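You operate a simulated robot arm through the tools that you are given. There is no shell and no other tool. Be economical: measure what you need, move in short steps, check, and stop when the job is done.

You run a simulated two-armed robot. Do the job below in one go: nothing can be reset, and whatever is moved stays where it is left.

## Task
Take the cork off the glass jar and lay it down on the long stretch of the vanity top. Put the scoop on the heat mat. Stack the blue scrub pad from the laundry worktop on top of the red scrub pad. Open the soaps drawer, take the soap carton on the laundry worktop and put it away in the inside of the soaps drawer, then shut the drawer. Put the yellow scent refill from the laundry worktop on the teal tray and the grey scent refill on the cream soap bar. Do these in any order. Set down upright: soap carton, scent refill.

Only the result counts: the job must be done as asked and must still hold three seconds after the hand-in. Knocking over, shifting, dropping, spilling or breaking anything else fails it.

## Robot
Two 7-joint arms with two-finger grippers on one trunk, on a base that drives. Base frame: it is fixed to the floor where the robot stands at the start and does not move with it; the origin is under the middle of the robot, x ahead of it, y to its left, z up. Readings come in m, degrees, newtons and seconds.
The left shoulder is at the start at [0.122, 0.216, 1.054], the right one opposite. With the tool pointing down near the work surface each hand reaches from about 0.1 to 0.86 m from the robot's upright axis, wherever it stands, measured 20 degrees to its own side. Places, roughly: cream soap bar (8x5x3 cm) [-1.7, 0, 0.9]; glass jar (9x9x17 cm) [0.8, -0.1, 1]; heat mat (20x19 cm) [0.72, -0.52, 0.88]; inside of the soaps drawer [0.7, 1.3, 0.4]; scent refill [-1.5, 0, 1]; scoop (5x4x12 cm) [-1.7, -0.8, 0.9]; scrub pad [-1.75, -0.75, 1]; soap carton [-1.5, -1, 1]; soaps drawer [0.6, 1.3, 0.5]; teal tray (11x8x2 cm) [-1.5, -0.5, 0.9]. Payload 3.18 kg a hand.
Tool frame (each hand has its own): the origin (TCP) lies between the finger pads and is the grasp point; the fingertips stand 0.03 m ahead of it; z points along the fingers, y is the line along which they close. Largest opening 0.144 m; the body of the gripper starts 0.103 m behind the TCP.
Orientation is that of the tool frame in the base frame, as a unit quaternion [x, y, z, w]. With the fingers straight down and closing along the base's y, the tool's x points along the base's -x, its y along +y and its z along -z.

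## Interface
- The arms move only by the tool play_rows. It takes "left_commands", "right_commands" or both (then of equal length, played together; a hand with none holds still); each is a list of rows, each a list of 7 numbers: the shift along the tool's x, y, z in m, then the turn, a rotation vector about the tool's x, y, z in degrees, then the finger opening in m, from 0 to 0.144. In form: [[dx, dy, dz, rx, ry, rz, fingers], ...]. A call has 1 to 20 rows; each row is the pose to reach, as a shift and turn from the pose commanded when the call began, along the tool's axes at that moment. A row lasts 0.2 s, in which the tool goes at most 0.05 m and 8.6 degrees; a call with a longer step from one row to the next is refused whole, and so is a gripper value outside its range. A pose out of reach is approached as far as the arm can. The call stops where the force on the tool passes 40 N (or 10 N more than at its start, if that is more) or the arm is blocked; 0.2 s more then pass. The fingers move at their own pace and stop on an object; they squeeze with about 28 N. The grip force told is the motor's: it shows also when the fingers shut on nothing. Time passes only in rows, and 0.2 s behind the last, so rows that repeat a pose let the fingers close. It gives the time, the measured TCP pose, the force on the tool (base axes), the opening and the grip force at its end, in the units of the frame above (readings bear some noise), with the torque about the TCP (base axes, N m) and any sound that the robot's microphone picked up.
- Cameras (640 x 400 px; columns grow to the right, rows downward): "scene" is now at [0.2468, -0.0109, 1.2731]; the picture's right is [-0.19, -0.98, 0.00], its down [-0.28, 0.06, -0.96] and it looks along [0.94, -0.19, -0.29] (base axes); focal length 214 px, centre (320, 200). "left" rides on the left gripper at [0.076, -0.016, -0.143] in its tool frame; the picture's right is [0.21, 0.98, 0.00], its down [-0.84, 0.18, -0.51] and it looks along [-0.50, 0.11, 0.86] (tool axes); focal length 218 px, centre (320, 200). "right" rides on the right gripper at [0.077, 0.016, -0.143] in its tool frame; the picture's right is [-0.21, 0.98, 0.00], its down [-0.84, -0.18, -0.51] and it looks along [-0.50, -0.11, 0.86] (tool axes); focal length 218 px, centre (320, 200). There is no depth. A picture from a camera that has moved, and an enlarged one, comes with that camera's place and axes in the base frame and with its lens. The place of the scene camera against the robot may be out by one fixed shift of up to 0.012 m in any direction.
- camera(camera): a new picture of that camera. The clock stands still meanwhile.
- move_column(by): slides the trunk up (or, below 0, down) by that many m; the arms and the scene camera ride with it, the base frame stays. It gives what a move gives, with no picture.
- drive_base(legs): drives the robot by 1 to 6 legs, each [ahead, left, turn to the left] in m, m and degrees, along the robot's own axes; the way and the turn of a leg run together, so that a leg with both is an arc; at most 1.5 m and 180 degrees a leg. The arms and the cameras ride along, it lands a little off, and it stops where it bumps. It gives what a move gives.
- pan_tilt(pan, tilt): turns the head with the scene camera to pan (to the left, within 80 degrees either way) and tilt (down, from -29 to 69), counted from straight ahead of the robot. It gives what a move gives.
- inspect(camera, box): a new picture of the part [left, top, right, bottom] of that camera's present view, enlarged. The clock stands still meanwhile.
- hand_in(): hands the job in; it is judged then, once.

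Go step by step. Nothing tells you exact positions but the pictures and the camera data: compare them with the known pose of the tool, close in by small moves and look again before you grip or let go. The budget is 196 turns and 184 pictures, counting those below and the enlarged ones. Unless the task says otherwise, let go and move clear before handing in.

The tools are called after "Call:" as name(argument=value, ...) on one line, values as JSON. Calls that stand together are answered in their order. play_rows: Moves the arms, as the interface text tells. Its arguments: {"type":"object","properties":{"left_commands":{"type":"array"},"right_commands":{"type":"array"}},"required":[]} The other tools are called the same way: move_column (by) slides the trunk up or down; drive_base (legs) drives the base; pan_tilt (pan, tilt) turns the head that bears the scene camera; camera (camera) takes a picture; inspect (camera, box) takes an enlarged picture of a part of a camera's view; hand_in () hands the job in.

At the start:

```text
time_s: 0.0
left_ee_pos: [0.401, 0.1229, 1.1885]
left_tcp_rot: [0.0, 1.0, -0.001, 0.0]
left_wrist_force: [0.3, 0.6, 0.9]
left_ft_torque: [-0.01, 0.03, -0.01]
left_grip_width: 0.144
left_grip_force: 0.0
right_ee_pos: [0.3368, -0.248, 1.2143]
right_tcp_rot: [0.0, 1.0, 0.0, 0.0]
right_wrist_force: [-0.1, 0.5, -0.2]
right_ft_torque: [-0.01, 0.03, -0.01]
right_grip_width: 0.1441
right_grip_force: 0.0
trunk travel left (down, up): [-0.14, 0.23]
robot x, y, heading: [-0.0015, 0.0003, -0.0]
head pan, tilt: [-11.2, 16.8]
```

scene: 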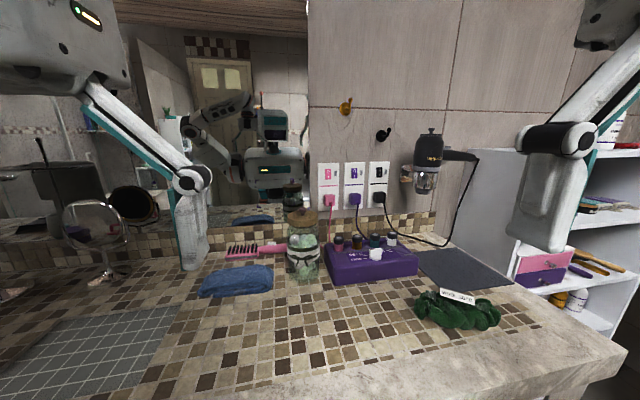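
right: 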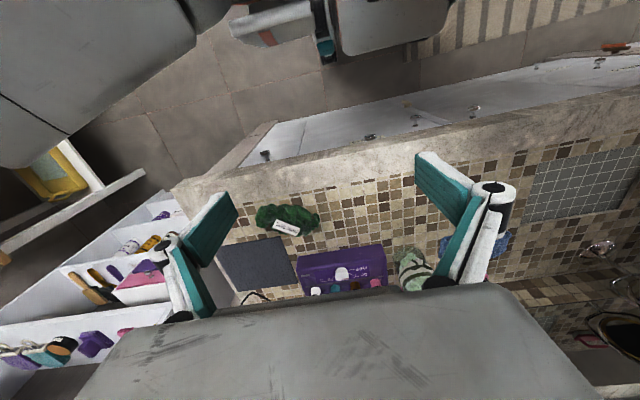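
left: 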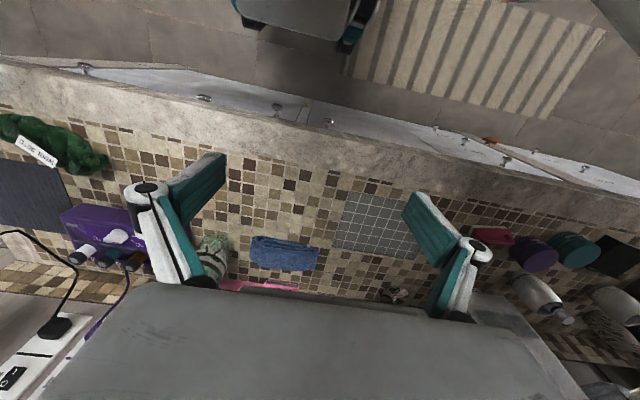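

I see the vanity with the corked jar ahead, the dark heat mat to its right, and a sink-like tiled inset to the left. I'll look around first.

Call:
pan_tilt(pan=50, tilt=30)

Call:
camera(camera="scene")

Call:
pan_tilt(pan=-10, tilt=35)

Call:
camera(camera="scene")

```text
time_s: 1.3
left_ee_pos: [0.4014, 0.1237, 1.1875]
left_tcp_rot: [-0.001, 1.0, -0.001, 0.0]
left_wrist_force: [-0.3, -0.6, 0.2]
left_ft_torque: [0.01, -0.02, 0.02]
left_grip_width: 0.1439
left_grip_force: 0.0
right_ee_pos: [0.3372, -0.2476, 1.2133]
right_tcp_rot: [-0.001, 1.0, 0.0, -0.002]
right_wrist_force: [-0.3, 0.9, 1.0]
right_ft_torque: [0.02, -0.04, 0.0]
right_grip_width: 0.1439
right_grip_force: 0.1
trunk travel left (down, up): [-0.14, 0.23]
robot x, y, heading: [-0.0005, 0.0006, -0.1]
head pan, tilt: [50.0, 30.0]
```

```text
180 pictures are left
camera scene: at [0.2134, 0.0765, 1.2518], right [0.77, -0.64, 0.0], down [-0.32, -0.38, -0.87], along [0.56, 0.66, -0.5], focal length 214 px, centre (320, 200)
```

scene: 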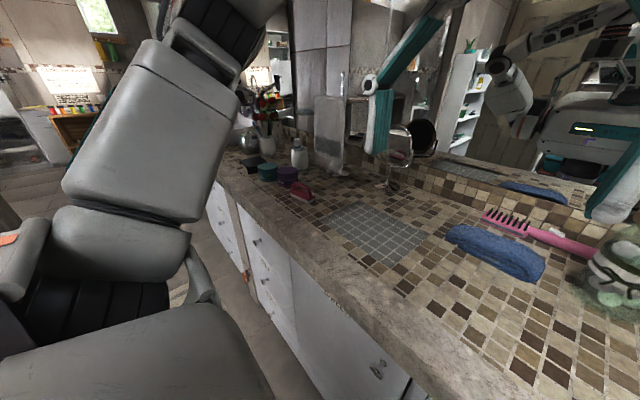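

```text
time_s: 2.6
left_ee_pos: [0.4021, 0.1228, 1.1868]
left_tcp_rot: [-0.004, 1.0, -0.001, -0.001]
left_wrist_force: [45.6, -3.2, -5.9]
left_ft_torque: [0.75, 6.71, 1.79]
left_grip_width: 0.1441
left_grip_force: 0.1
right_ee_pos: [0.3367, -0.2481, 1.2133]
right_tcp_rot: [-0.001, 1.0, 0.0, -0.002]
right_wrist_force: [-0.2, -0.2, -0.3]
right_ft_torque: [-0.02, -0.02, 0.01]
right_grip_width: 0.1439
right_grip_force: 0.0
trunk travel left (down, up): [-0.14, 0.23]
robot x, y, heading: [-0.0001, 0.0004, -0.2]
head pan, tilt: [-10.0, 35.0]
```

```text
179 pictures are left
camera scene: at [0.2449, -0.0013, 1.2504], right [-0.09, -1.0, 0.0], down [-0.51, 0.05, -0.86], along [0.86, -0.08, -0.51], focal length 214 px, centre (320, 200)
```

scene: 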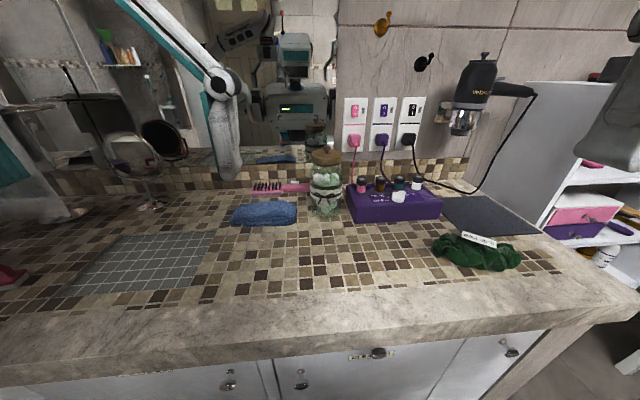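

The head seems to have rubbed against the left hand (45 N there). I'll move the left hand aside to the left and re-check.

Call:
play_rows(left_commands=[[0, 0.04, 0, 0, 0, 0, 0.144], [0, 0.08, 0, 0, 0, 0, 0.144], [0, 0.12, 0, 0, 0, 0, 0.144], [0, 0.15, 0, 0, 0, 0, 0.144]])

Call:
camera(camera="scene")

```text
time_s: 3.6
left_ee_pos: [0.3978, 0.2669, 1.1822]
left_tcp_rot: [-0.001, 1.0, -0.001, 0.001]
left_wrist_force: [-0.8, -0.1, 0.6]
left_ft_torque: [-0.01, 0.01, 0.02]
left_grip_width: 0.1438
left_grip_force: 0.0
left hand out of reach, approached as far as the arm can: row 4
right_ee_pos: [0.3372, -0.2486, 1.214]
right_tcp_rot: [0.0, 1.0, -0.001, -0.001]
right_wrist_force: [-0.8, -0.5, -0.5]
right_ft_torque: [-0.02, -0.02, -0.01]
right_grip_width: 0.1443
right_grip_force: 0.0
trunk travel left (down, up): [-0.14, 0.23]
robot x, y, heading: [-0.0022, -0.0023, -0.1]
head pan, tilt: [-10.0, 35.0]
```

```text
178 pictures are left
camera scene: at [0.2419, -0.0079, 1.244], right [-0.17, -0.98, 0.0], down [-0.56, 0.1, -0.82], along [0.81, -0.14, -0.57], focal length 214 px, centre (320, 200)
```

scene: 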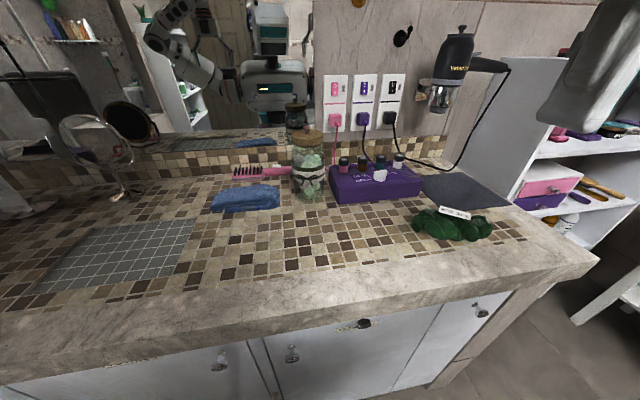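

Clear now. I'll zoom on the jar and on the counter front labels.

Call:
inspect(camera="scene", box=[200, 90, 440, 240])

Call:
inspect(camera="scene", box=[80, 280, 400, 400])

Call:
inspect(camera="right", box=[180, 180, 500, 310])

```text
2.67 times, centred on (320, 165) of scene
camera zoom: at [0.2419, -0.0079, 1.244], right [-0.17, -0.98, 0.0], down [-0.56, 0.1, -0.82], along [0.81, -0.14, -0.57], focal length 572 px, centre (320, 293)
```

zoom: 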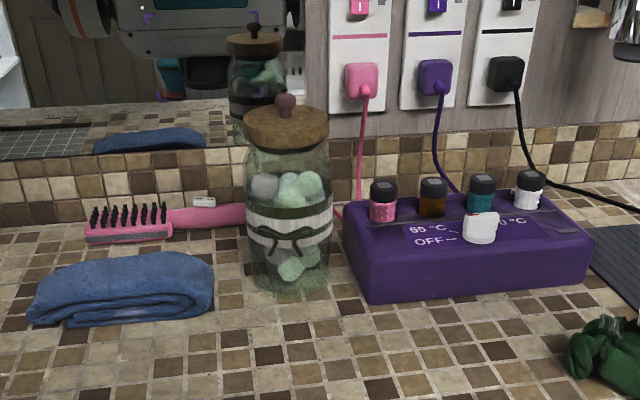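

```text
2.00 times, centred on (240, 340) of scene
camera zoom: at [0.2419, -0.0079, 1.244], right [-0.17, -0.98, 0.0], down [-0.56, 0.1, -0.82], along [0.81, -0.14, -0.57], focal length 429 px, centre (480, -80)
```

zoom: 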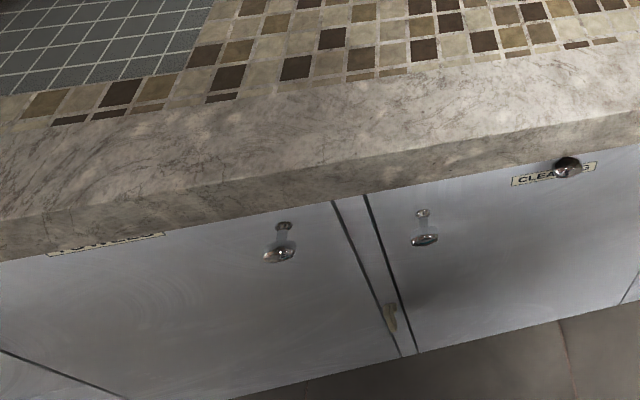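

```text
2.00 times, centred on (340, 245) of right
camera zoom: at [0.2603, -0.2309, 1.3563], right [0.21, 0.98, 0.0], down [0.84, -0.18, 0.51], along [0.5, -0.11, -0.86], focal length 436 px, centre (280, 110)
```

zoom: 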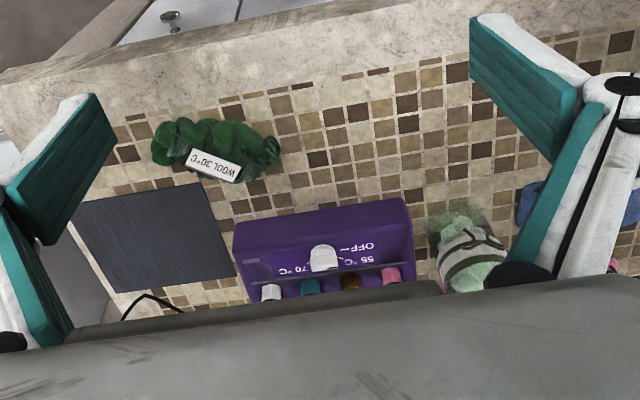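

The jar stands near [0.80, -0.07], cork disc about 1.03–1.055 with a knob up to ~1.08. I'll bring the right hand toward it at a safe height and look.

Call:
play_rows(right_commands=[[-0.04, 0.02, 0, 0, 0, 0, 0.144], [-0.08, 0.04, 0, 0, 0, 0, 0.144], [-0.12, 0.06, 0, 0, 0, 0, 0.144], [-0.16, 0.08, 0, 0, 0, 0, 0.144], [-0.2, 0.1, 0, 0, 0, 0, 0.144], [-0.24, 0.12, 0, 0, 0, 0, 0.144], [-0.28, 0.14, 0, 0, 0, 0, 0.144], [-0.32, 0.16, 0, 0, 0, 0, 0.144], [-0.36, 0.178, 0, 0, 0, 0, 0.144]])

Call:
camera(camera="right")

Call:
camera(camera="scene")

```text
time_s: 5.6
left_ee_pos: [0.3953, 0.2677, 1.1847]
left_tcp_rot: [-0.002, 1.0, -0.001, 0.004]
left_wrist_force: [-0.4, -0.1, 0.8]
left_ft_torque: [-0.07, -0.06, 0.0]
left_grip_width: 0.1444
left_grip_force: 0.0
right_ee_pos: [0.6181, -0.092, 1.1133]
right_tcp_rot: [0.001, 1.0, 0.0, 0.004]
right_wrist_force: [-0.1, 1.5, 0.4]
right_ft_torque: [-0.08, -0.05, 0.02]
right_grip_width: 0.1441
right_grip_force: 0.1
right hand out of reach, approached as far as the arm can: row 4, 5, 6, 7, 8, 9
trunk travel left (down, up): [-0.14, 0.23]
robot x, y, heading: [0.0, -0.0011, -0.0]
head pan, tilt: [-10.0, 35.0]
```

```text
174 pictures are left
camera right: at [0.5392, -0.0753, 1.2556], right [0.21, 0.98, 0.0], down [0.84, -0.18, 0.51], along [0.5, -0.11, -0.86], focal length 218 px, centre (320, 200)
```

right: 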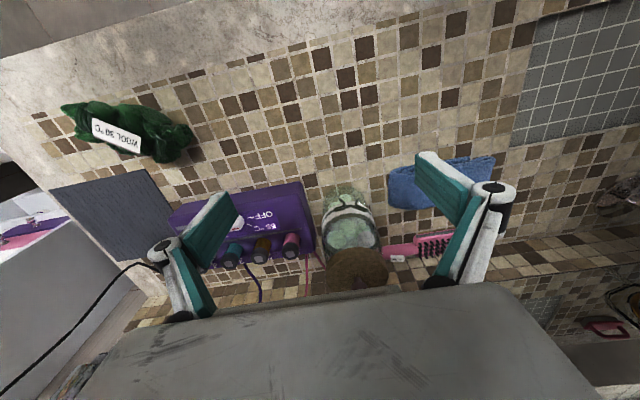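

```text
173 pictures are left
camera scene: at [0.2384, -0.007, 1.2458], right [-0.17, -0.98, 0.0], down [-0.56, 0.1, -0.82], along [0.81, -0.14, -0.57], focal length 214 px, centre (320, 200)
```

scene: 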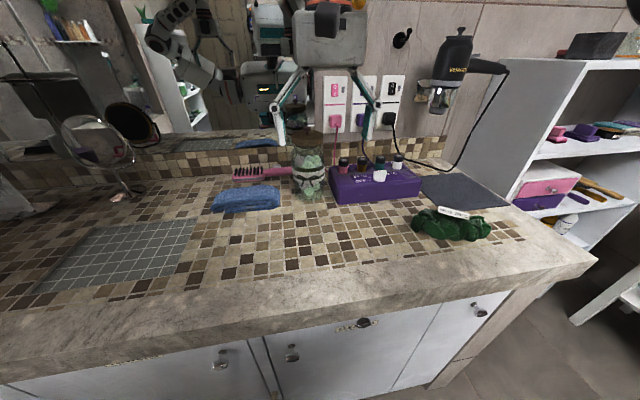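

The hand is reach-limited at that height, so I'll raise the trunk, which lifts everything.

Call:
move_column(by=0.18)

Call:
camera(camera="right")

```text
time_s: 7.6
left_ee_pos: [0.3005, 0.2673, 1.4389]
left_tcp_rot: [-0.002, 0.991, -0.001, 0.132]
left_wrist_force: [0.3, -0.3, -0.3]
left_ft_torque: [-0.01, 0.01, 0.01]
left_grip_width: 0.144
left_grip_force: 0.1
right_ee_pos: [0.5137, -0.092, 1.4509]
right_tcp_rot: [0.0, 0.987, 0.0, 0.158]
right_wrist_force: [0.3, 0.8, 0.0]
right_ft_torque: [0.0, 0.01, 0.01]
right_grip_width: 0.1437
right_grip_force: 0.1
trunk travel left (down, up): [-0.32, 0.05]
robot x, y, heading: [0.0015, 0.0007, 0.1]
head pan, tilt: [-10.0, 35.0]
```

```text
172 pictures are left
camera right: at [0.3963, -0.0754, 1.5622], right [0.2, 0.98, 0.07], down [0.64, -0.18, 0.75], along [0.74, -0.11, -0.66], focal length 218 px, centre (320, 200)
```

right: 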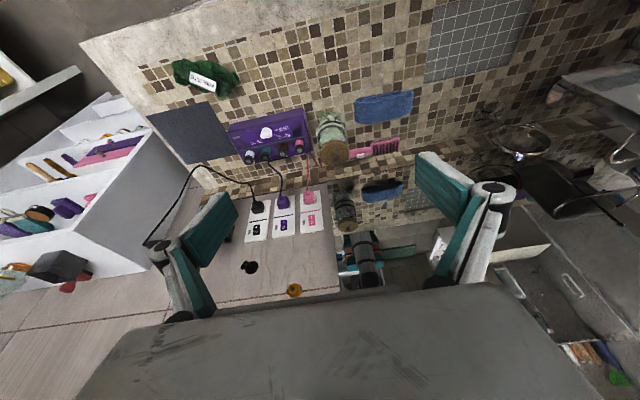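

The trunk lift tilted both hands about 15–18°. I'll straighten both hands first.

Call:
play_rows(right_commands=[[0, 0, 0.03, 0, 6, 0, 0.144], [0, 0, 0.06, 0, 12, 0, 0.144], [0, 0, 0.09, 0, 18.2, 0, 0.144]], left_commands=[[0, 0, 0.03, 0, 5, 0, 0.144], [0, 0, 0.06, 0, 10, 0, 0.144], [0, 0, 0.09, 0, 15.2, 0, 0.144]])

```text
time_s: 8.4
left_ee_pos: [0.3297, 0.2667, 1.3492]
left_tcp_rot: [-0.001, 1.0, -0.002, -0.003]
left_wrist_force: [1.1, 0.5, 0.2]
left_ft_torque: [-0.01, 0.2, -0.02]
left_grip_width: 0.1441
left_grip_force: 0.1
right_ee_pos: [0.5292, -0.1067, 1.3387]
right_tcp_rot: [0.001, 1.0, 0.003, 0.009]
right_wrist_force: [0.7, 0.5, 0.5]
right_ft_torque: [-0.02, 0.13, -0.01]
right_grip_width: 0.1442
right_grip_force: 0.1
right hand out of reach, approached as far as the arm can: row 1, 2, 3
trunk travel left (down, up): [-0.32, 0.05]
robot x, y, heading: [0.0001, 0.0025, -0.1]
head pan, tilt: [-10.0, 35.0]
```

Straight again. Moving the right hand down and forward in steps.

Call:
play_rows(right_commands=[[0, 0.006, 0.04, 0, 0, 0, 0.144], [0, 0.012, 0.08, 0, 0, 0, 0.144], [-0.04, 0.02, 0.1, 0, 0, 0, 0.144], [-0.08, 0.025, 0.12, 0, 0, 0, 0.144], [-0.12, 0.03, 0.14, 0, 0, 0, 0.144], [-0.16, 0.037, 0.15, 0, 0, 0, 0.144], [-0.16, 0.037, 0.15, 0, 0, 0, 0.144]])

Call:
camera(camera="right")

Call:
camera(camera="scene")

```text
time_s: 10.0
left_ee_pos: [0.3238, 0.266, 1.3526]
left_tcp_rot: [-0.002, 1.0, -0.002, 0.001]
left_wrist_force: [-1.1, -0.9, 1.2]
left_ft_torque: [0.03, -0.02, -0.01]
left_grip_width: 0.1438
left_grip_force: 0.0
right_ee_pos: [0.6294, -0.0784, 1.1946]
right_tcp_rot: [0.001, 1.0, 0.0, 0.001]
right_wrist_force: [0.0, 0.5, -0.3]
right_ft_torque: [-0.01, -0.04, -0.01]
right_grip_width: 0.1438
right_grip_force: 0.2
right hand out of reach, approached as far as the arm can: row 5, 6, 7
trunk travel left (down, up): [-0.32, 0.05]
robot x, y, heading: [-0.0001, 0.0013, 0.0]
head pan, tilt: [-10.0, 35.0]
```

```text
171 pictures are left
camera right: at [0.5521, -0.0621, 1.3369], right [0.21, 0.98, 0.0], down [0.84, -0.18, 0.51], along [0.5, -0.11, -0.86], focal length 218 px, centre (320, 200)
```

right: 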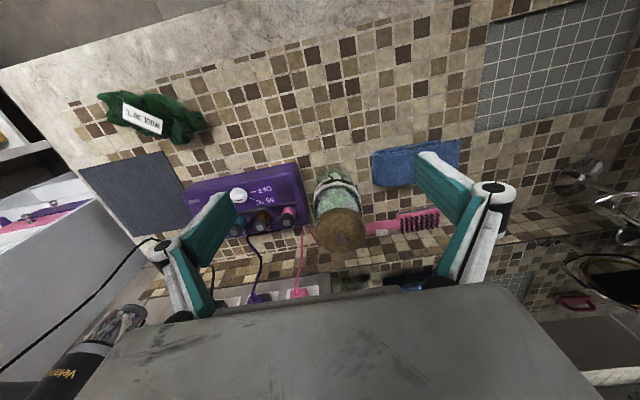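

```text
170 pictures are left
camera scene: at [0.128, -0.0086, 1.4347], right [-0.17, -0.98, 0.0], down [-0.56, 0.1, -0.82], along [0.81, -0.14, -0.57], focal length 214 px, centre (320, 200)
```

scene: 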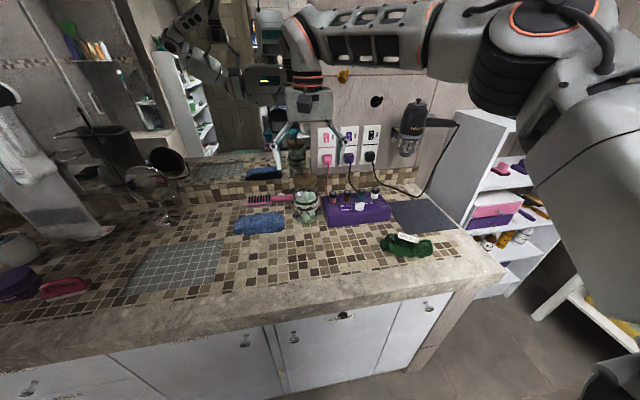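

Raising the trunk also leaned it back. The cork is at about [0.785, -0.077]. I'll drive ahead a little toward the vanity.

Call:
drive_base(legs=[[0.12, 0, 0]])

Call:
camera(camera="right")

```text
time_s: 11.2
left_ee_pos: [0.4429, 0.267, 1.3508]
left_tcp_rot: [-0.002, 1.0, -0.001, 0.0]
left_wrist_force: [-0.1, 0.9, -0.5]
left_ft_torque: [0.0, 0.02, 0.02]
left_grip_width: 0.144
left_grip_force: 0.0
right_ee_pos: [0.7484, -0.0787, 1.1946]
right_tcp_rot: [0.001, 1.0, 0.001, 0.001]
right_wrist_force: [0.7, 1.4, 0.2]
right_ft_torque: [-0.01, 0.03, -0.04]
right_grip_width: 0.1441
right_grip_force: 0.1
trunk travel left (down, up): [-0.32, 0.05]
robot x, y, heading: [0.119, 0.0021, -0.1]
head pan, tilt: [-10.0, 35.0]
```

```text
169 pictures are left
camera right: at [0.6711, -0.0619, 1.3368], right [0.21, 0.98, 0.0], down [0.84, -0.18, 0.51], along [0.5, -0.11, -0.86], focal length 218 px, centre (320, 200)
```

right: 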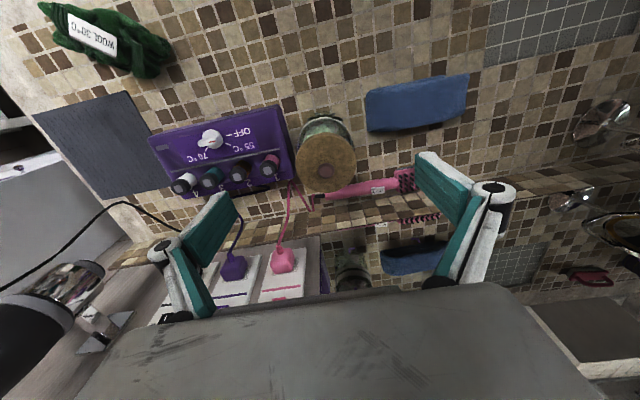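

Cork confirmed at [0.782, -0.078], about 8 cm wide. Lining up above and descending partway.

Call:
play_rows(right_commands=[[-0.034, 0.001, 0, 0, 0, 0, 0.144], [-0.034, 0.001, 0.04, 0, 0, 0, 0.144], [-0.034, 0.001, 0.075, 0, 0, 0, 0.144], [-0.034, 0.001, 0.105, 0, 0, 0, 0.144], [-0.034, 0.001, 0.105, 0, 0, 0, 0.144]])

Call:
camera(camera="right")

Call:
inspect(camera="scene", box=[220, 90, 460, 240])

```text
time_s: 12.4
left_ee_pos: [0.4421, 0.2667, 1.3517]
left_tcp_rot: [-0.002, 1.0, -0.003, 0.001]
left_wrist_force: [0.1, 0.7, -0.2]
left_ft_torque: [-0.04, 0.01, 0.01]
left_grip_width: 0.1441
left_grip_force: 0.1
right_ee_pos: [0.7831, -0.078, 1.0897]
right_tcp_rot: [0.001, 1.0, 0.0, 0.001]
right_wrist_force: [-0.6, 0.4, 0.1]
right_ft_torque: [-0.06, -0.01, -0.02]
right_grip_width: 0.1438
right_grip_force: 0.0
right hand out of reach, approached as far as the arm can: row 1, 2
trunk travel left (down, up): [-0.32, 0.05]
robot x, y, heading: [0.122, 0.0017, -0.2]
head pan, tilt: [-10.0, 35.0]
```

```text
168 pictures are left
camera right: at [0.7045, -0.0615, 1.2312], right [0.21, 0.98, 0.0], down [0.84, -0.18, 0.51], along [0.5, -0.11, -0.86], focal length 218 px, centre (320, 200)
```

right: 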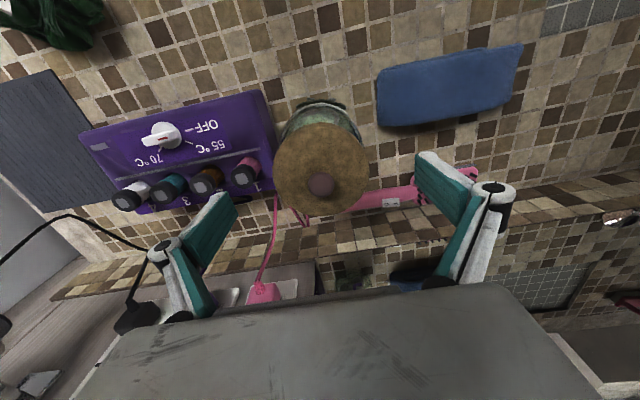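

```text
2.67 times, centred on (340, 165) of scene
camera zoom: at [0.2465, -0.0072, 1.4348], right [-0.17, -0.98, 0.0], down [-0.56, 0.1, -0.82], along [0.81, -0.14, -0.57], focal length 572 px, centre (267, 293)
```

zoom: 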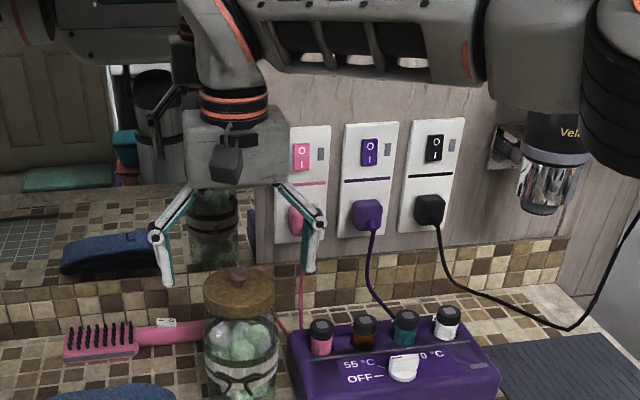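

Fingertips hover just about disc level. I'll descend 2.3 cm and check before closing.

Call:
play_rows(right_commands=[[-0.004, 0, 0.012, 0, 0, 0, 0.144], [-0.004, 0, 0.023, 0, 0, 0, 0.12], [-0.004, 0, 0.023, 0, 0, 0, 0.11]])

Call:
inspect(camera="scene", box=[250, 140, 410, 240])

Call:
camera(camera="right")

```text
time_s: 13.2
left_ee_pos: [0.4422, 0.2648, 1.3517]
left_tcp_rot: [-0.002, 1.0, -0.002, 0.0]
left_wrist_force: [-1.1, -0.4, 0.4]
left_ft_torque: [-0.03, 0.0, 0.01]
left_grip_width: 0.144
left_grip_force: 0.0
right_ee_pos: [0.7863, -0.0789, 1.0674]
right_tcp_rot: [0.001, 1.0, 0.001, 0.002]
right_wrist_force: [0.6, -0.9, 0.2]
right_ft_torque: [0.0, 0.01, -0.01]
right_grip_width: 0.1099
right_grip_force: 0.0
trunk travel left (down, up): [-0.32, 0.05]
robot x, y, heading: [0.1172, -0.0019, -0.1]
head pan, tilt: [-10.0, 35.0]
```

```text
4.00 times, centred on (330, 190) of scene
camera zoom: at [0.2468, -0.0082, 1.4347], right [-0.17, -0.98, 0.0], down [-0.56, 0.1, -0.82], along [0.81, -0.14, -0.57], focal length 858 px, centre (280, 240)
```

zoom: 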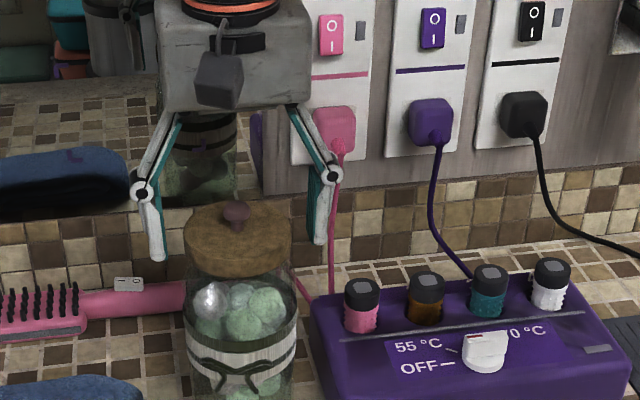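

```text
165 pictures are left
camera right: at [0.7089, -0.0617, 1.2089], right [0.21, 0.98, 0.0], down [0.84, -0.18, 0.51], along [0.5, -0.11, -0.86], focal length 218 px, centre (320, 200)
```

right: 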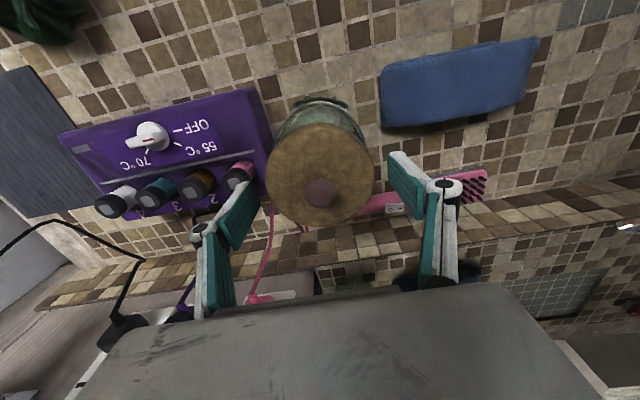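

Tips sit beside the cork disc. Closing on it and reading the width.

Call:
play_rows(right_commands=[[0.004, 0, 0, 0, 0, 0, 0.09], [0.004, 0, 0, 0, 0, 0, 0.05], [0.004, 0, 0, 0, 0, 0, 0.05], [0.004, 0, 0, 0, 0, 0, 0.05]])

Call:
inspect(camera="scene", box=[250, 140, 410, 240])

```text
time_s: 14.2
left_ee_pos: [0.4432, 0.2655, 1.3509]
left_tcp_rot: [-0.002, 1.0, -0.002, -0.001]
left_wrist_force: [0.3, -0.1, -0.2]
left_ft_torque: [0.01, 0.0, 0.0]
left_grip_width: 0.1441
left_grip_force: 0.0
right_ee_pos: [0.7817, -0.0781, 1.0667]
right_tcp_rot: [0.0, 1.0, 0.001, 0.001]
right_wrist_force: [0.5, 0.2, -0.4]
right_ft_torque: [-0.01, 0.01, 0.03]
right_grip_width: 0.0778
right_grip_force: 27.7
trunk travel left (down, up): [-0.32, 0.05]
robot x, y, heading: [0.1165, -0.0016, 0.2]
head pan, tilt: [-10.0, 35.0]
heard: snap
```

```text
4.00 times, centred on (330, 190) of scene
camera zoom: at [0.2468, -0.0081, 1.4347], right [-0.17, -0.98, 0.0], down [-0.56, 0.1, -0.82], along [0.81, -0.14, -0.57], focal length 858 px, centre (280, 240)
```

zoom: 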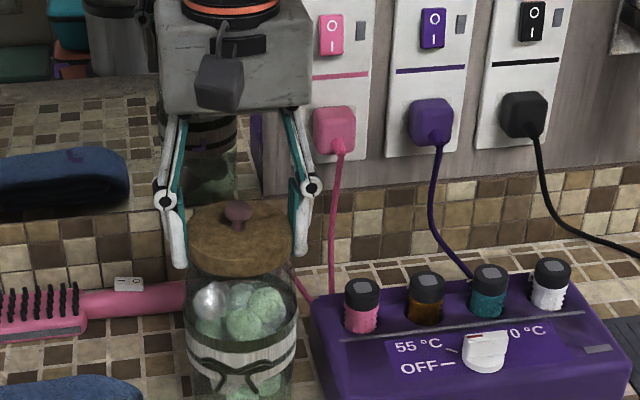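

Gripped at 7.8 cm on the cork disc. Lifting slowly.

Call:
play_rows(right_commands=[[0, 0, -0.008, 0, 0, 0, 0.05], [0, 0, -0.016, 0, 0, 0, 0.05], [0, 0, -0.026, 0, 0, 0, 0.05], [0, 0, -0.04, 0, 0, 0, 0.05]])

Call:
inspect(camera="scene", box=[250, 140, 410, 240])

```text
time_s: 15.2
left_ee_pos: [0.4408, 0.2668, 1.3503]
left_tcp_rot: [-0.002, 1.0, -0.002, 0.001]
left_wrist_force: [-0.6, -0.3, -0.5]
left_ft_torque: [0.0, -0.02, -0.01]
left_grip_width: 0.1438
left_grip_force: 0.1
right_ee_pos: [0.7825, -0.0772, 1.107]
right_tcp_rot: [0.001, 1.0, 0.001, 0.001]
right_wrist_force: [-0.4, -0.6, -1.2]
right_ft_torque: [-0.01, 0.0, -0.02]
right_grip_width: 0.0775
right_grip_force: 27.7
trunk travel left (down, up): [-0.32, 0.05]
robot x, y, heading: [0.1194, -0.0009, -0.0]
head pan, tilt: [-10.0, 35.0]
```

```text
4.00 times, centred on (330, 190) of scene
camera zoom: at [0.2464, -0.008, 1.4348], right [-0.17, -0.98, 0.0], down [-0.56, 0.1, -0.82], along [0.81, -0.14, -0.57], focal length 858 px, centre (280, 240)
```

zoom: 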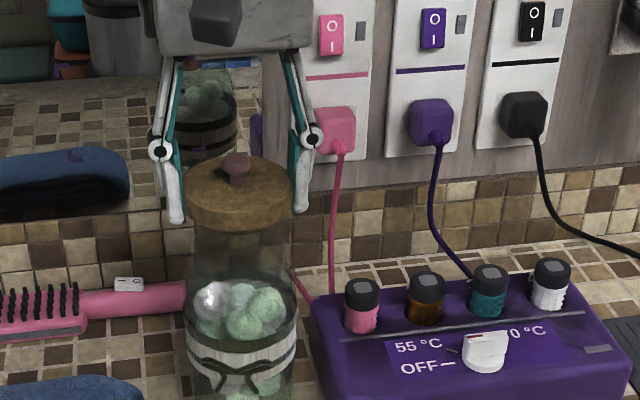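

The cork is off and the jar stayed put. I'll carry it back over free mosaic at about [0.60, -0.10] and lower it.

Call:
play_rows(right_commands=[[0, 0, -0.03, 0, 0, 0, 0.05], [0.045, -0.005, -0.03, 0, 0, 0, 0.05], [0.09, -0.01, -0.03, 0, 0, 0, 0.05], [0.135, -0.015, -0.01, 0, 0, 0, 0.05], [0.175, -0.02, 0.01, 0, 0, 0, 0.05], [0.185, -0.02, 0.05, 0, 0, 0, 0.05], [0.185, -0.02, 0.09, 0, 0, 0, 0.05], [0.185, -0.02, 0.13, 0, 0, 0, 0.05], [0.185, -0.02, 0.155, 0, 0, 0, 0.05]])

Call:
camera(camera="scene")

Call:
camera(camera="right")

```text
time_s: 17.2
left_ee_pos: [0.4423, 0.2667, 1.3512]
left_tcp_rot: [-0.002, 1.0, -0.002, -0.001]
left_wrist_force: [0.5, 0.2, -0.3]
left_ft_torque: [-0.03, 0.01, 0.02]
left_grip_width: 0.1437
left_grip_force: 0.2
right_ee_pos: [0.5975, -0.0979, 0.9503]
right_tcp_rot: [0.001, 1.0, 0.001, 0.001]
right_wrist_force: [-0.4, 0.2, -0.5]
right_ft_torque: [0.02, 0.01, 0.0]
right_grip_width: 0.0776
right_grip_force: 28.0
right hand out of reach, approached as far as the arm can: row 1
trunk travel left (down, up): [-0.32, 0.05]
robot x, y, heading: [0.1212, -0.0047, -0.1]
head pan, tilt: [-10.0, 35.0]
```

```text
162 pictures are left
camera scene: at [0.2468, -0.0083, 1.4347], right [-0.17, -0.98, 0.0], down [-0.56, 0.1, -0.82], along [0.81, -0.14, -0.57], focal length 214 px, centre (320, 200)
```

scene: 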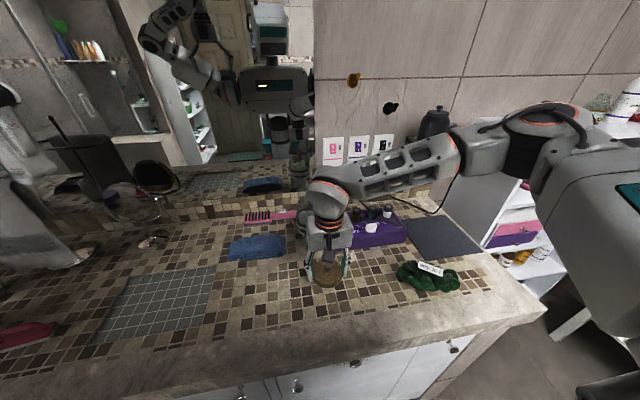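

```text
161 pictures are left
camera right: at [0.5201, -0.0808, 1.0934], right [0.21, 0.98, 0.0], down [0.84, -0.18, 0.51], along [0.5, -0.11, -0.86], focal length 218 px, centre (320, 200)
```

right: 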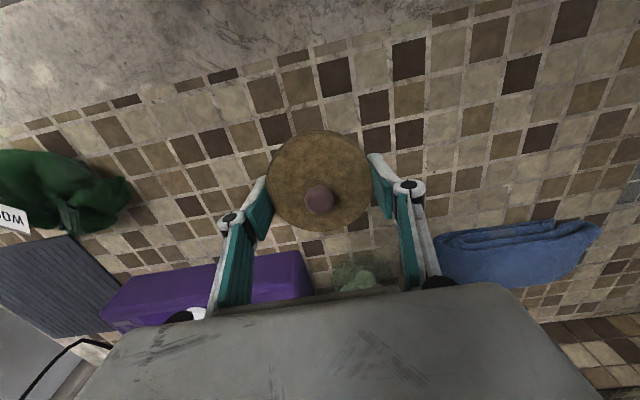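

Free tiles below. Lowering until contact.

Call:
play_rows(right_commands=[[0, 0, 0.01, 0, 0, 0, 0.05], [0, 0, 0.018, 0, 0, 0, 0.05], [0, 0, 0.024, 0, 0, 0, 0.05], [0, 0, 0.03, 0, 0, 0, 0.05], [0, 0, 0.036, 0, 0, 0, 0.05], [0, 0, 0.042, 0, 0, 0, 0.05]])

Call:
inspect(camera="scene", box=[270, 200, 400, 300])

```text
time_s: 18.6
left_ee_pos: [0.442, 0.2663, 1.3519]
left_tcp_rot: [-0.002, 1.0, -0.003, 0.001]
left_wrist_force: [0.6, 0.6, 0.5]
left_ft_torque: [0.0, 0.0, -0.01]
left_grip_width: 0.1442
left_grip_force: 0.2
right_ee_pos: [0.5967, -0.0973, 0.9083]
right_tcp_rot: [0.001, 1.0, 0.001, 0.001]
right_wrist_force: [0.1, -0.5, -1.0]
right_ft_torque: [0.02, 0.03, 0.01]
right_grip_width: 0.0773
right_grip_force: 28.0
trunk travel left (down, up): [-0.32, 0.05]
robot x, y, heading: [0.1227, -0.0009, -0.2]
head pan, tilt: [-10.0, 35.0]
```

```text
4.00 times, centred on (335, 250) of scene
camera zoom: at [0.2468, -0.0082, 1.4347], right [-0.17, -0.98, 0.0], down [-0.56, 0.1, -0.82], along [0.81, -0.14, -0.57], focal length 858 px, centre (260, 0)
```

zoom: 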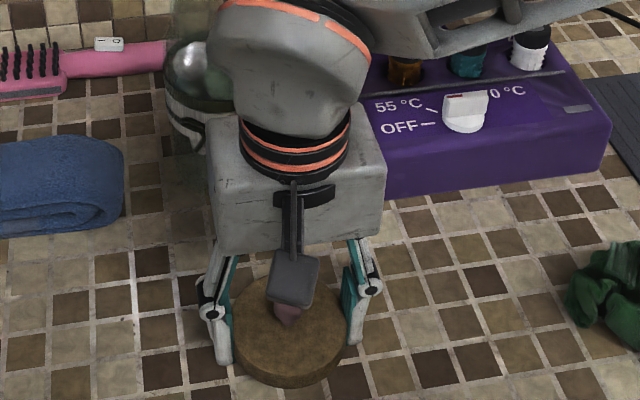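

Not yet touching. Continue lowering gently.

Call:
play_rows(right_commands=[[0, 0, 0.004, 0, 0, 0, 0.05], [0, 0, 0.008, 0, 0, 0, 0.05], [0, 0, 0.012, 0, 0, 0, 0.05], [0, 0, 0.016, 0, 0, 0, 0.05], [0, 0, 0.02, 0, 0, 0, 0.05]])

Call:
inspect(camera="scene", box=[270, 200, 400, 300])

```text
time_s: 19.3
left_ee_pos: [0.4419, 0.2656, 1.3525]
left_tcp_rot: [-0.001, 1.0, -0.001, 0.001]
left_wrist_force: [0.3, 0.3, 0.1]
left_ft_torque: [0.01, 0.03, -0.01]
left_grip_width: 0.1439
left_grip_force: 0.0
right_ee_pos: [0.5979, -0.0974, 0.9079]
right_tcp_rot: [0.004, 1.0, 0.001, 0.002]
right_wrist_force: [-8.6, -4.6, 21.7]
right_ft_torque: [-0.93, 0.48, -0.31]
right_grip_width: 0.0775
right_grip_force: 28.3
trunk travel left (down, up): [-0.32, 0.05]
robot x, y, heading: [0.1185, -0.0005, -0.0]
head pan, tilt: [-10.0, 35.0]
stopped in row 3 (right hand): the force on the tool passed its limit at 46 N (the readings are from after the stop); the commanded pose is now the measured one
```

```text
4.00 times, centred on (335, 250) of scene
camera zoom: at [0.2453, -0.0085, 1.4349], right [-0.18, -0.98, 0.0], down [-0.56, 0.1, -0.82], along [0.81, -0.14, -0.57], focal length 858 px, centre (260, 0)
```

zoom: 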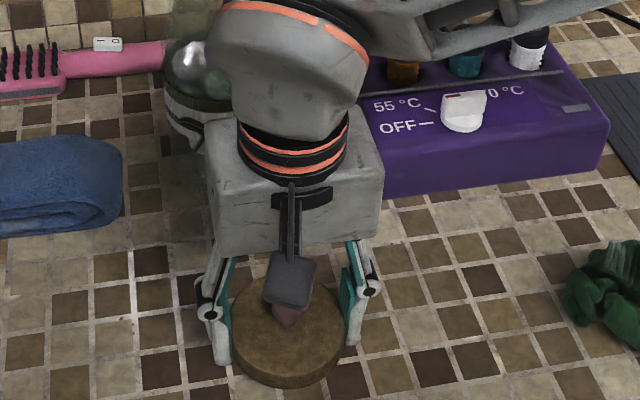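

Cork is on the tiles. Releasing and rising.

Call:
play_rows(right_commands=[[0, 0, -0.001, 0, 0, 0, 0.1], [0, 0, -0.001, 0, 0, 0, 0.13], [0, 0, -0.02, 0, 0, 0, 0.14], [0, 0, -0.06, 0, 0, 0, 0.14], [0, 0, -0.1, 0, 0, 0, 0.14], [0, 0, -0.14, 0, 0, 0, 0.14], [0, 0, -0.18, 0, 0, 0, 0.14]])

Call:
camera(camera="right")

Call:
pan_tilt(pan=70, tilt=35)

Call:
camera(camera="scene")

```text
time_s: 20.9
left_ee_pos: [0.4405, 0.2661, 1.3514]
left_tcp_rot: [0.0, 1.0, -0.002, 0.001]
left_wrist_force: [-0.3, 0.2, 0.4]
left_ft_torque: [0.03, -0.04, 0.01]
left_grip_width: 0.144
left_grip_force: 0.2
right_ee_pos: [0.5976, -0.0964, 1.0863]
right_tcp_rot: [0.002, 1.0, 0.001, 0.004]
right_wrist_force: [-0.9, 1.1, -0.2]
right_ft_torque: [-0.06, 0.01, -0.01]
right_grip_width: 0.1402
right_grip_force: 0.1
trunk travel left (down, up): [-0.32, 0.05]
robot x, y, heading: [0.1203, 0.0011, -0.1]
head pan, tilt: [-10.0, 35.0]
```

```text
158 pictures are left
camera right: at [0.5195, -0.0794, 1.2284], right [0.21, 0.98, 0.0], down [0.84, -0.18, 0.51], along [0.5, -0.11, -0.86], focal length 218 px, centre (320, 200)
```

right: 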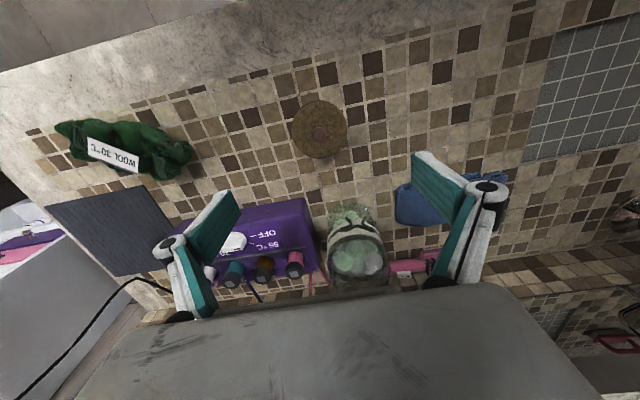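

```text
time_s: 22.4
left_ee_pos: [0.4419, 0.2659, 1.3515]
left_tcp_rot: [-0.002, 1.0, -0.001, 0.0]
left_wrist_force: [0.1, 0.0, 0.1]
left_ft_torque: [0.0, -0.01, 0.0]
left_grip_width: 0.144
left_grip_force: 0.0
right_ee_pos: [0.5968, -0.0964, 1.0859]
right_tcp_rot: [0.003, 1.0, 0.0, 0.004]
right_wrist_force: [0.5, 0.1, -0.3]
right_ft_torque: [-0.03, 0.02, 0.01]
right_grip_width: 0.1398
right_grip_force: 0.0
trunk travel left (down, up): [-0.32, 0.05]
robot x, y, heading: [0.1213, 0.001, 0.0]
head pan, tilt: [70.0, 35.0]
```

```text
157 pictures are left
camera scene: at [0.1902, 0.0897, 1.4347], right [0.94, -0.34, 0.0], down [-0.2, -0.54, -0.82], along [0.28, 0.77, -0.57], focal length 214 px, centre (320, 200)
```

scene: 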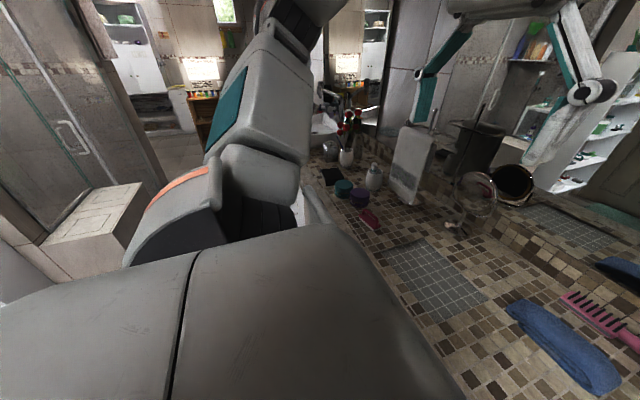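

The cork lies free on the mosaic. Next I look at the right side before driving.

Call:
pan_tilt(pan=-75, tilt=30)

Call:
camera(camera="scene")

```text
time_s: 24.7
left_ee_pos: [0.4415, 0.2655, 1.3511]
left_tcp_rot: [-0.001, 1.0, -0.002, 0.0]
left_wrist_force: [0.2, 1.3, 0.1]
left_ft_torque: [-0.04, 0.01, 0.0]
left_grip_width: 0.144
left_grip_force: 0.0
right_ee_pos: [0.5978, -0.0956, 1.0858]
right_tcp_rot: [0.002, 1.0, 0.001, 0.004]
right_wrist_force: [-0.2, -0.4, 0.7]
right_ft_torque: [0.04, 0.01, 0.01]
right_grip_width: 0.1399
right_grip_force: 0.0
trunk travel left (down, up): [-0.32, 0.05]
robot x, y, heading: [0.1188, -0.0005, 0.1]
head pan, tilt: [-75.0, 30.0]
```

```text
156 pictures are left
camera scene: at [0.1832, -0.0803, 1.4425], right [-0.97, -0.26, 0.0], down [-0.13, 0.48, -0.87], along [0.22, -0.84, -0.5], focal length 214 px, centre (320, 200)
```

scene: 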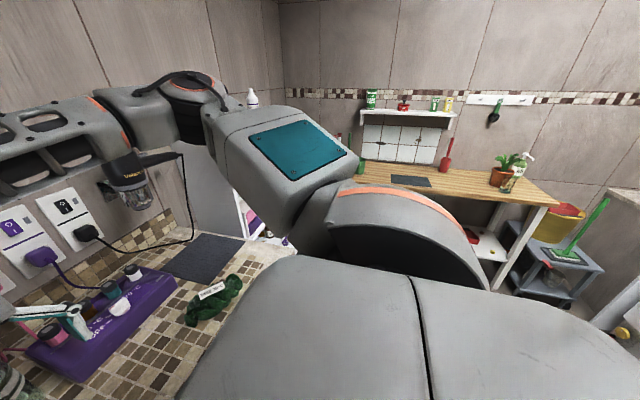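

Pulling the right hand in, then backing off and turning left 90° to see the laundry side.

Call:
play_rows(right_commands=[[0, 0, -0.04, 0, 0, 0, 0.14], [0.04, -0.02, -0.06, 0, 0, 0, 0.14], [0.08, -0.05, -0.06, 0, 0, 0, 0.14], [0.11, -0.08, -0.06, 0, 0, 0, 0.14], [0.13, -0.12, -0.06, 0, 0, 0, 0.14]])

Call:
drive_base(legs=[[-0.5, 0, 0]])

Call:
pan_tilt(pan=-75, tilt=20)

Call:
camera(camera="scene")

Call:
pan_tilt(pan=75, tilt=30)

Call:
camera(camera="scene")

```text
time_s: 25.9
left_ee_pos: [0.4418, 0.2632, 1.3513]
left_tcp_rot: [0.0, 1.0, -0.001, 0.0]
left_wrist_force: [0.1, -0.7, 0.3]
left_ft_torque: [0.09, -0.04, -0.04]
left_grip_width: 0.1441
left_grip_force: 0.0
right_ee_pos: [0.4655, -0.2184, 1.1457]
right_tcp_rot: [0.002, 1.0, 0.001, 0.004]
right_wrist_force: [-0.1, -0.6, 0.5]
right_ft_torque: [0.04, -0.02, -0.03]
right_grip_width: 0.1397
right_grip_force: 0.1
trunk travel left (down, up): [-0.32, 0.05]
robot x, y, heading: [0.1163, 0.0011, -0.1]
head pan, tilt: [-75.0, 30.0]
```

```text
time_s: 28.8
left_ee_pos: [-0.0582, 0.2672, 1.3514]
left_tcp_rot: [-0.002, 1.0, -0.003, 0.001]
left_wrist_force: [1.2, -0.4, 0.0]
left_ft_torque: [0.01, -0.03, 0.02]
left_grip_width: 0.1438
left_grip_force: 0.2
right_ee_pos: [-0.0325, -0.216, 1.1448]
right_tcp_rot: [0.002, 1.0, 0.0, 0.003]
right_wrist_force: [-0.1, -0.1, 0.0]
right_ft_torque: [0.0, -0.03, 0.01]
right_grip_width: 0.1397
right_grip_force: 0.0
trunk travel left (down, up): [-0.32, 0.05]
robot x, y, heading: [-0.3814, -0.0004, 0.1]
head pan, tilt: [-75.0, 30.0]
```

```text
time_s: 29.6
left_ee_pos: [-0.0581, 0.266, 1.3503]
left_tcp_rot: [-0.002, 1.0, -0.001, 0.0]
left_wrist_force: [-0.3, -0.4, -0.6]
left_ft_torque: [0.0, 0.0, 0.0]
left_grip_width: 0.1438
left_grip_force: 0.1
right_ee_pos: [-0.0323, -0.215, 1.1456]
right_tcp_rot: [0.001, 1.0, 0.001, 0.004]
right_wrist_force: [-0.9, 0.5, 0.5]
right_ft_torque: [0.01, 0.02, -0.01]
right_grip_width: 0.1401
right_grip_force: 0.0
trunk travel left (down, up): [-0.32, 0.05]
robot x, y, heading: [-0.3825, -0.0024, -0.1]
head pan, tilt: [-75.0, 20.0]
```

```text
155 pictures are left
camera scene: at [-0.3159, -0.0825, 1.4585], right [-0.97, -0.26, 0.0], down [-0.09, 0.33, -0.94], along [0.24, -0.91, -0.34], focal length 214 px, centre (320, 200)
```

scene: 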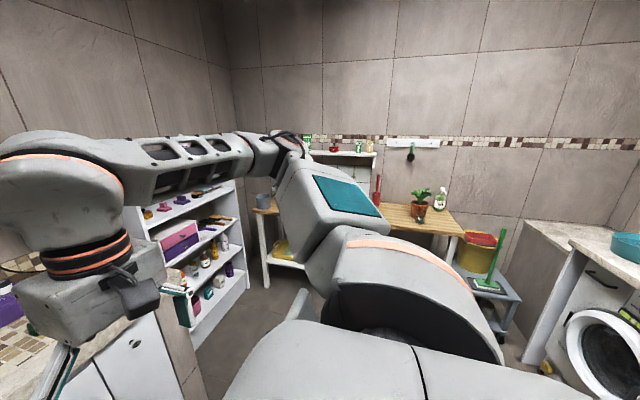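

```text
time_s: 31.9
left_ee_pos: [-0.0574, 0.2655, 1.3522]
left_tcp_rot: [-0.002, 1.0, -0.002, 0.0]
left_wrist_force: [-0.4, -0.7, 0.0]
left_ft_torque: [-0.03, 0.0, -0.01]
left_grip_width: 0.1439
left_grip_force: 0.1
right_ee_pos: [-0.0322, -0.214, 1.1454]
right_tcp_rot: [0.002, 1.0, 0.001, 0.003]
right_wrist_force: [-0.2, -0.4, -0.4]
right_ft_torque: [-0.04, 0.01, 0.0]
right_grip_width: 0.1401
right_grip_force: 0.1
trunk travel left (down, up): [-0.32, 0.05]
robot x, y, heading: [-0.3818, -0.0003, -0.1]
head pan, tilt: [75.0, 30.0]
```

```text
154 pictures are left
camera scene: at [-0.3167, 0.0948, 1.4425], right [0.97, -0.26, 0.0], down [-0.13, -0.48, -0.87], along [0.22, 0.84, -0.5], focal length 214 px, centre (320, 200)
```

scene: 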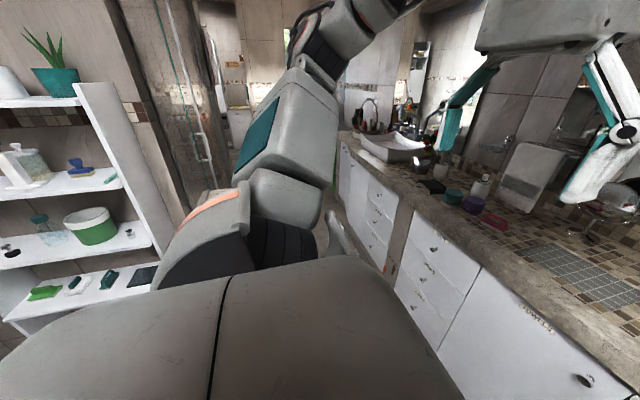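

The laundry worktop is behind me (washer visible on the right). Turning right 90° first.

Call:
drive_base(legs=[[0, 0, -90]])

Call:
pan_tilt(pan=-70, tilt=30)

Call:
camera(camera="scene")

```text
time_s: 36.1
left_ee_pos: [-0.1159, -0.3234, 1.3509]
left_tcp_rot: [0.706, 0.708, -0.001, -0.002]
left_wrist_force: [0.0, -0.1, 0.2]
left_ft_torque: [-0.01, -0.01, -0.02]
left_grip_width: 0.144
left_grip_force: 0.2
right_ee_pos: [-0.5964, -0.3499, 1.1466]
right_tcp_rot: [0.708, 0.706, -0.002, 0.003]
right_wrist_force: [-0.4, 0.4, -1.3]
right_ft_torque: [-0.02, -0.03, -0.01]
right_grip_width: 0.14
right_grip_force: 0.0
trunk travel left (down, up): [-0.32, 0.05]
robot x, y, heading: [-0.3826, 0.0017, -89.7]
head pan, tilt: [75.0, 30.0]
```

```text
time_s: 38.4
left_ee_pos: [-0.1161, -0.3227, 1.3522]
left_tcp_rot: [0.706, 0.708, -0.002, -0.001]
left_wrist_force: [-0.7, 0.3, -0.3]
left_ft_torque: [-0.03, -0.05, 0.01]
left_grip_width: 0.144
left_grip_force: 0.2
right_ee_pos: [-0.5977, -0.3484, 1.1453]
right_tcp_rot: [0.708, 0.706, -0.002, 0.003]
right_wrist_force: [-0.5, 0.1, 0.6]
right_ft_torque: [-0.01, 0.0, 0.01]
right_grip_width: 0.14
right_grip_force: 0.2
trunk travel left (down, up): [-0.32, 0.05]
robot x, y, heading: [-0.3807, -0.0014, -90.1]
head pan, tilt: [-70.0, 30.0]
```

```text
153 pictures are left
camera scene: at [-0.4661, -0.0644, 1.4425], right [-0.34, 0.94, 0.0], down [0.47, 0.17, -0.87], along [-0.81, -0.3, -0.5], focal length 214 px, centre (320, 200)
```

scene: 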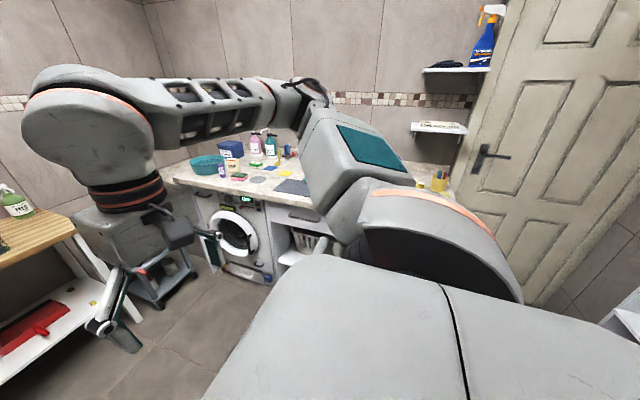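

The worktop's front edge is near x = -1.27. Turning another 90° to face it.

Call:
drive_base(legs=[[0, 0, -90], [0, 0.5, 0]])

Call:
pan_tilt(pan=0, tilt=30)

Call:
camera(camera="scene")

```text
time_s: 47.1
left_ee_pos: [-0.7096, -0.7574, 1.351]
left_tcp_rot: [1.0, -0.001, 0.0, -0.002]
left_wrist_force: [-0.3, 0.4, 0.4]
left_ft_torque: [0.01, 0.03, 0.0]
left_grip_width: 0.1438
left_grip_force: 0.1
right_ee_pos: [-0.7329, -0.2766, 1.1466]
right_tcp_rot: [1.0, -0.005, -0.004, 0.0]
right_wrist_force: [-0.2, 0.4, 0.4]
right_ft_torque: [0.02, -0.03, 0.01]
right_grip_width: 0.1402
right_grip_force: 0.1
trunk travel left (down, up): [-0.32, 0.05]
robot x, y, heading: [-0.382, -0.4953, 179.4]
head pan, tilt: [-70.0, 30.0]
```

```text
time_s: 48.5
left_ee_pos: [-0.7103, -0.7566, 1.3508]
left_tcp_rot: [1.0, -0.002, -0.001, -0.002]
left_wrist_force: [0.4, 0.5, 0.5]
left_ft_torque: [-0.01, 0.02, 0.0]
left_grip_width: 0.1439
left_grip_force: 0.0
right_ee_pos: [-0.7325, -0.2773, 1.1455]
right_tcp_rot: [1.0, -0.004, -0.004, 0.001]
right_wrist_force: [0.9, -0.8, -0.2]
right_ft_torque: [-0.02, 0.01, 0.02]
right_grip_width: 0.1399
right_grip_force: 0.0
trunk travel left (down, up): [-0.32, 0.05]
robot x, y, heading: [-0.3862, -0.4928, 179.4]
head pan, tilt: [0.0, 30.0]
```

```text
152 pictures are left
camera scene: at [-0.5154, -0.4851, 1.4425], right [0.01, 1.0, 0.0], down [0.5, 0.0, -0.87], along [-0.87, 0.01, -0.5], focal length 214 px, centre (320, 200)
```

scene: 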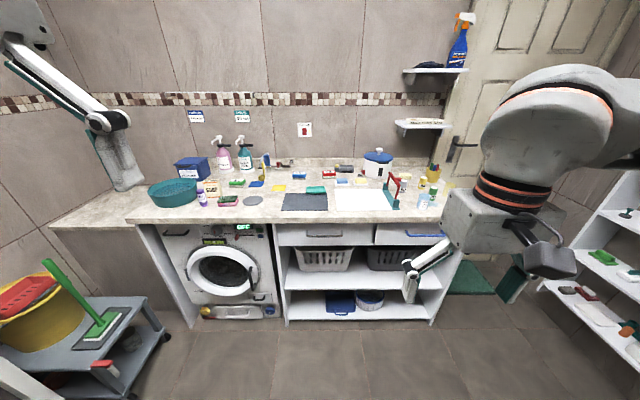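

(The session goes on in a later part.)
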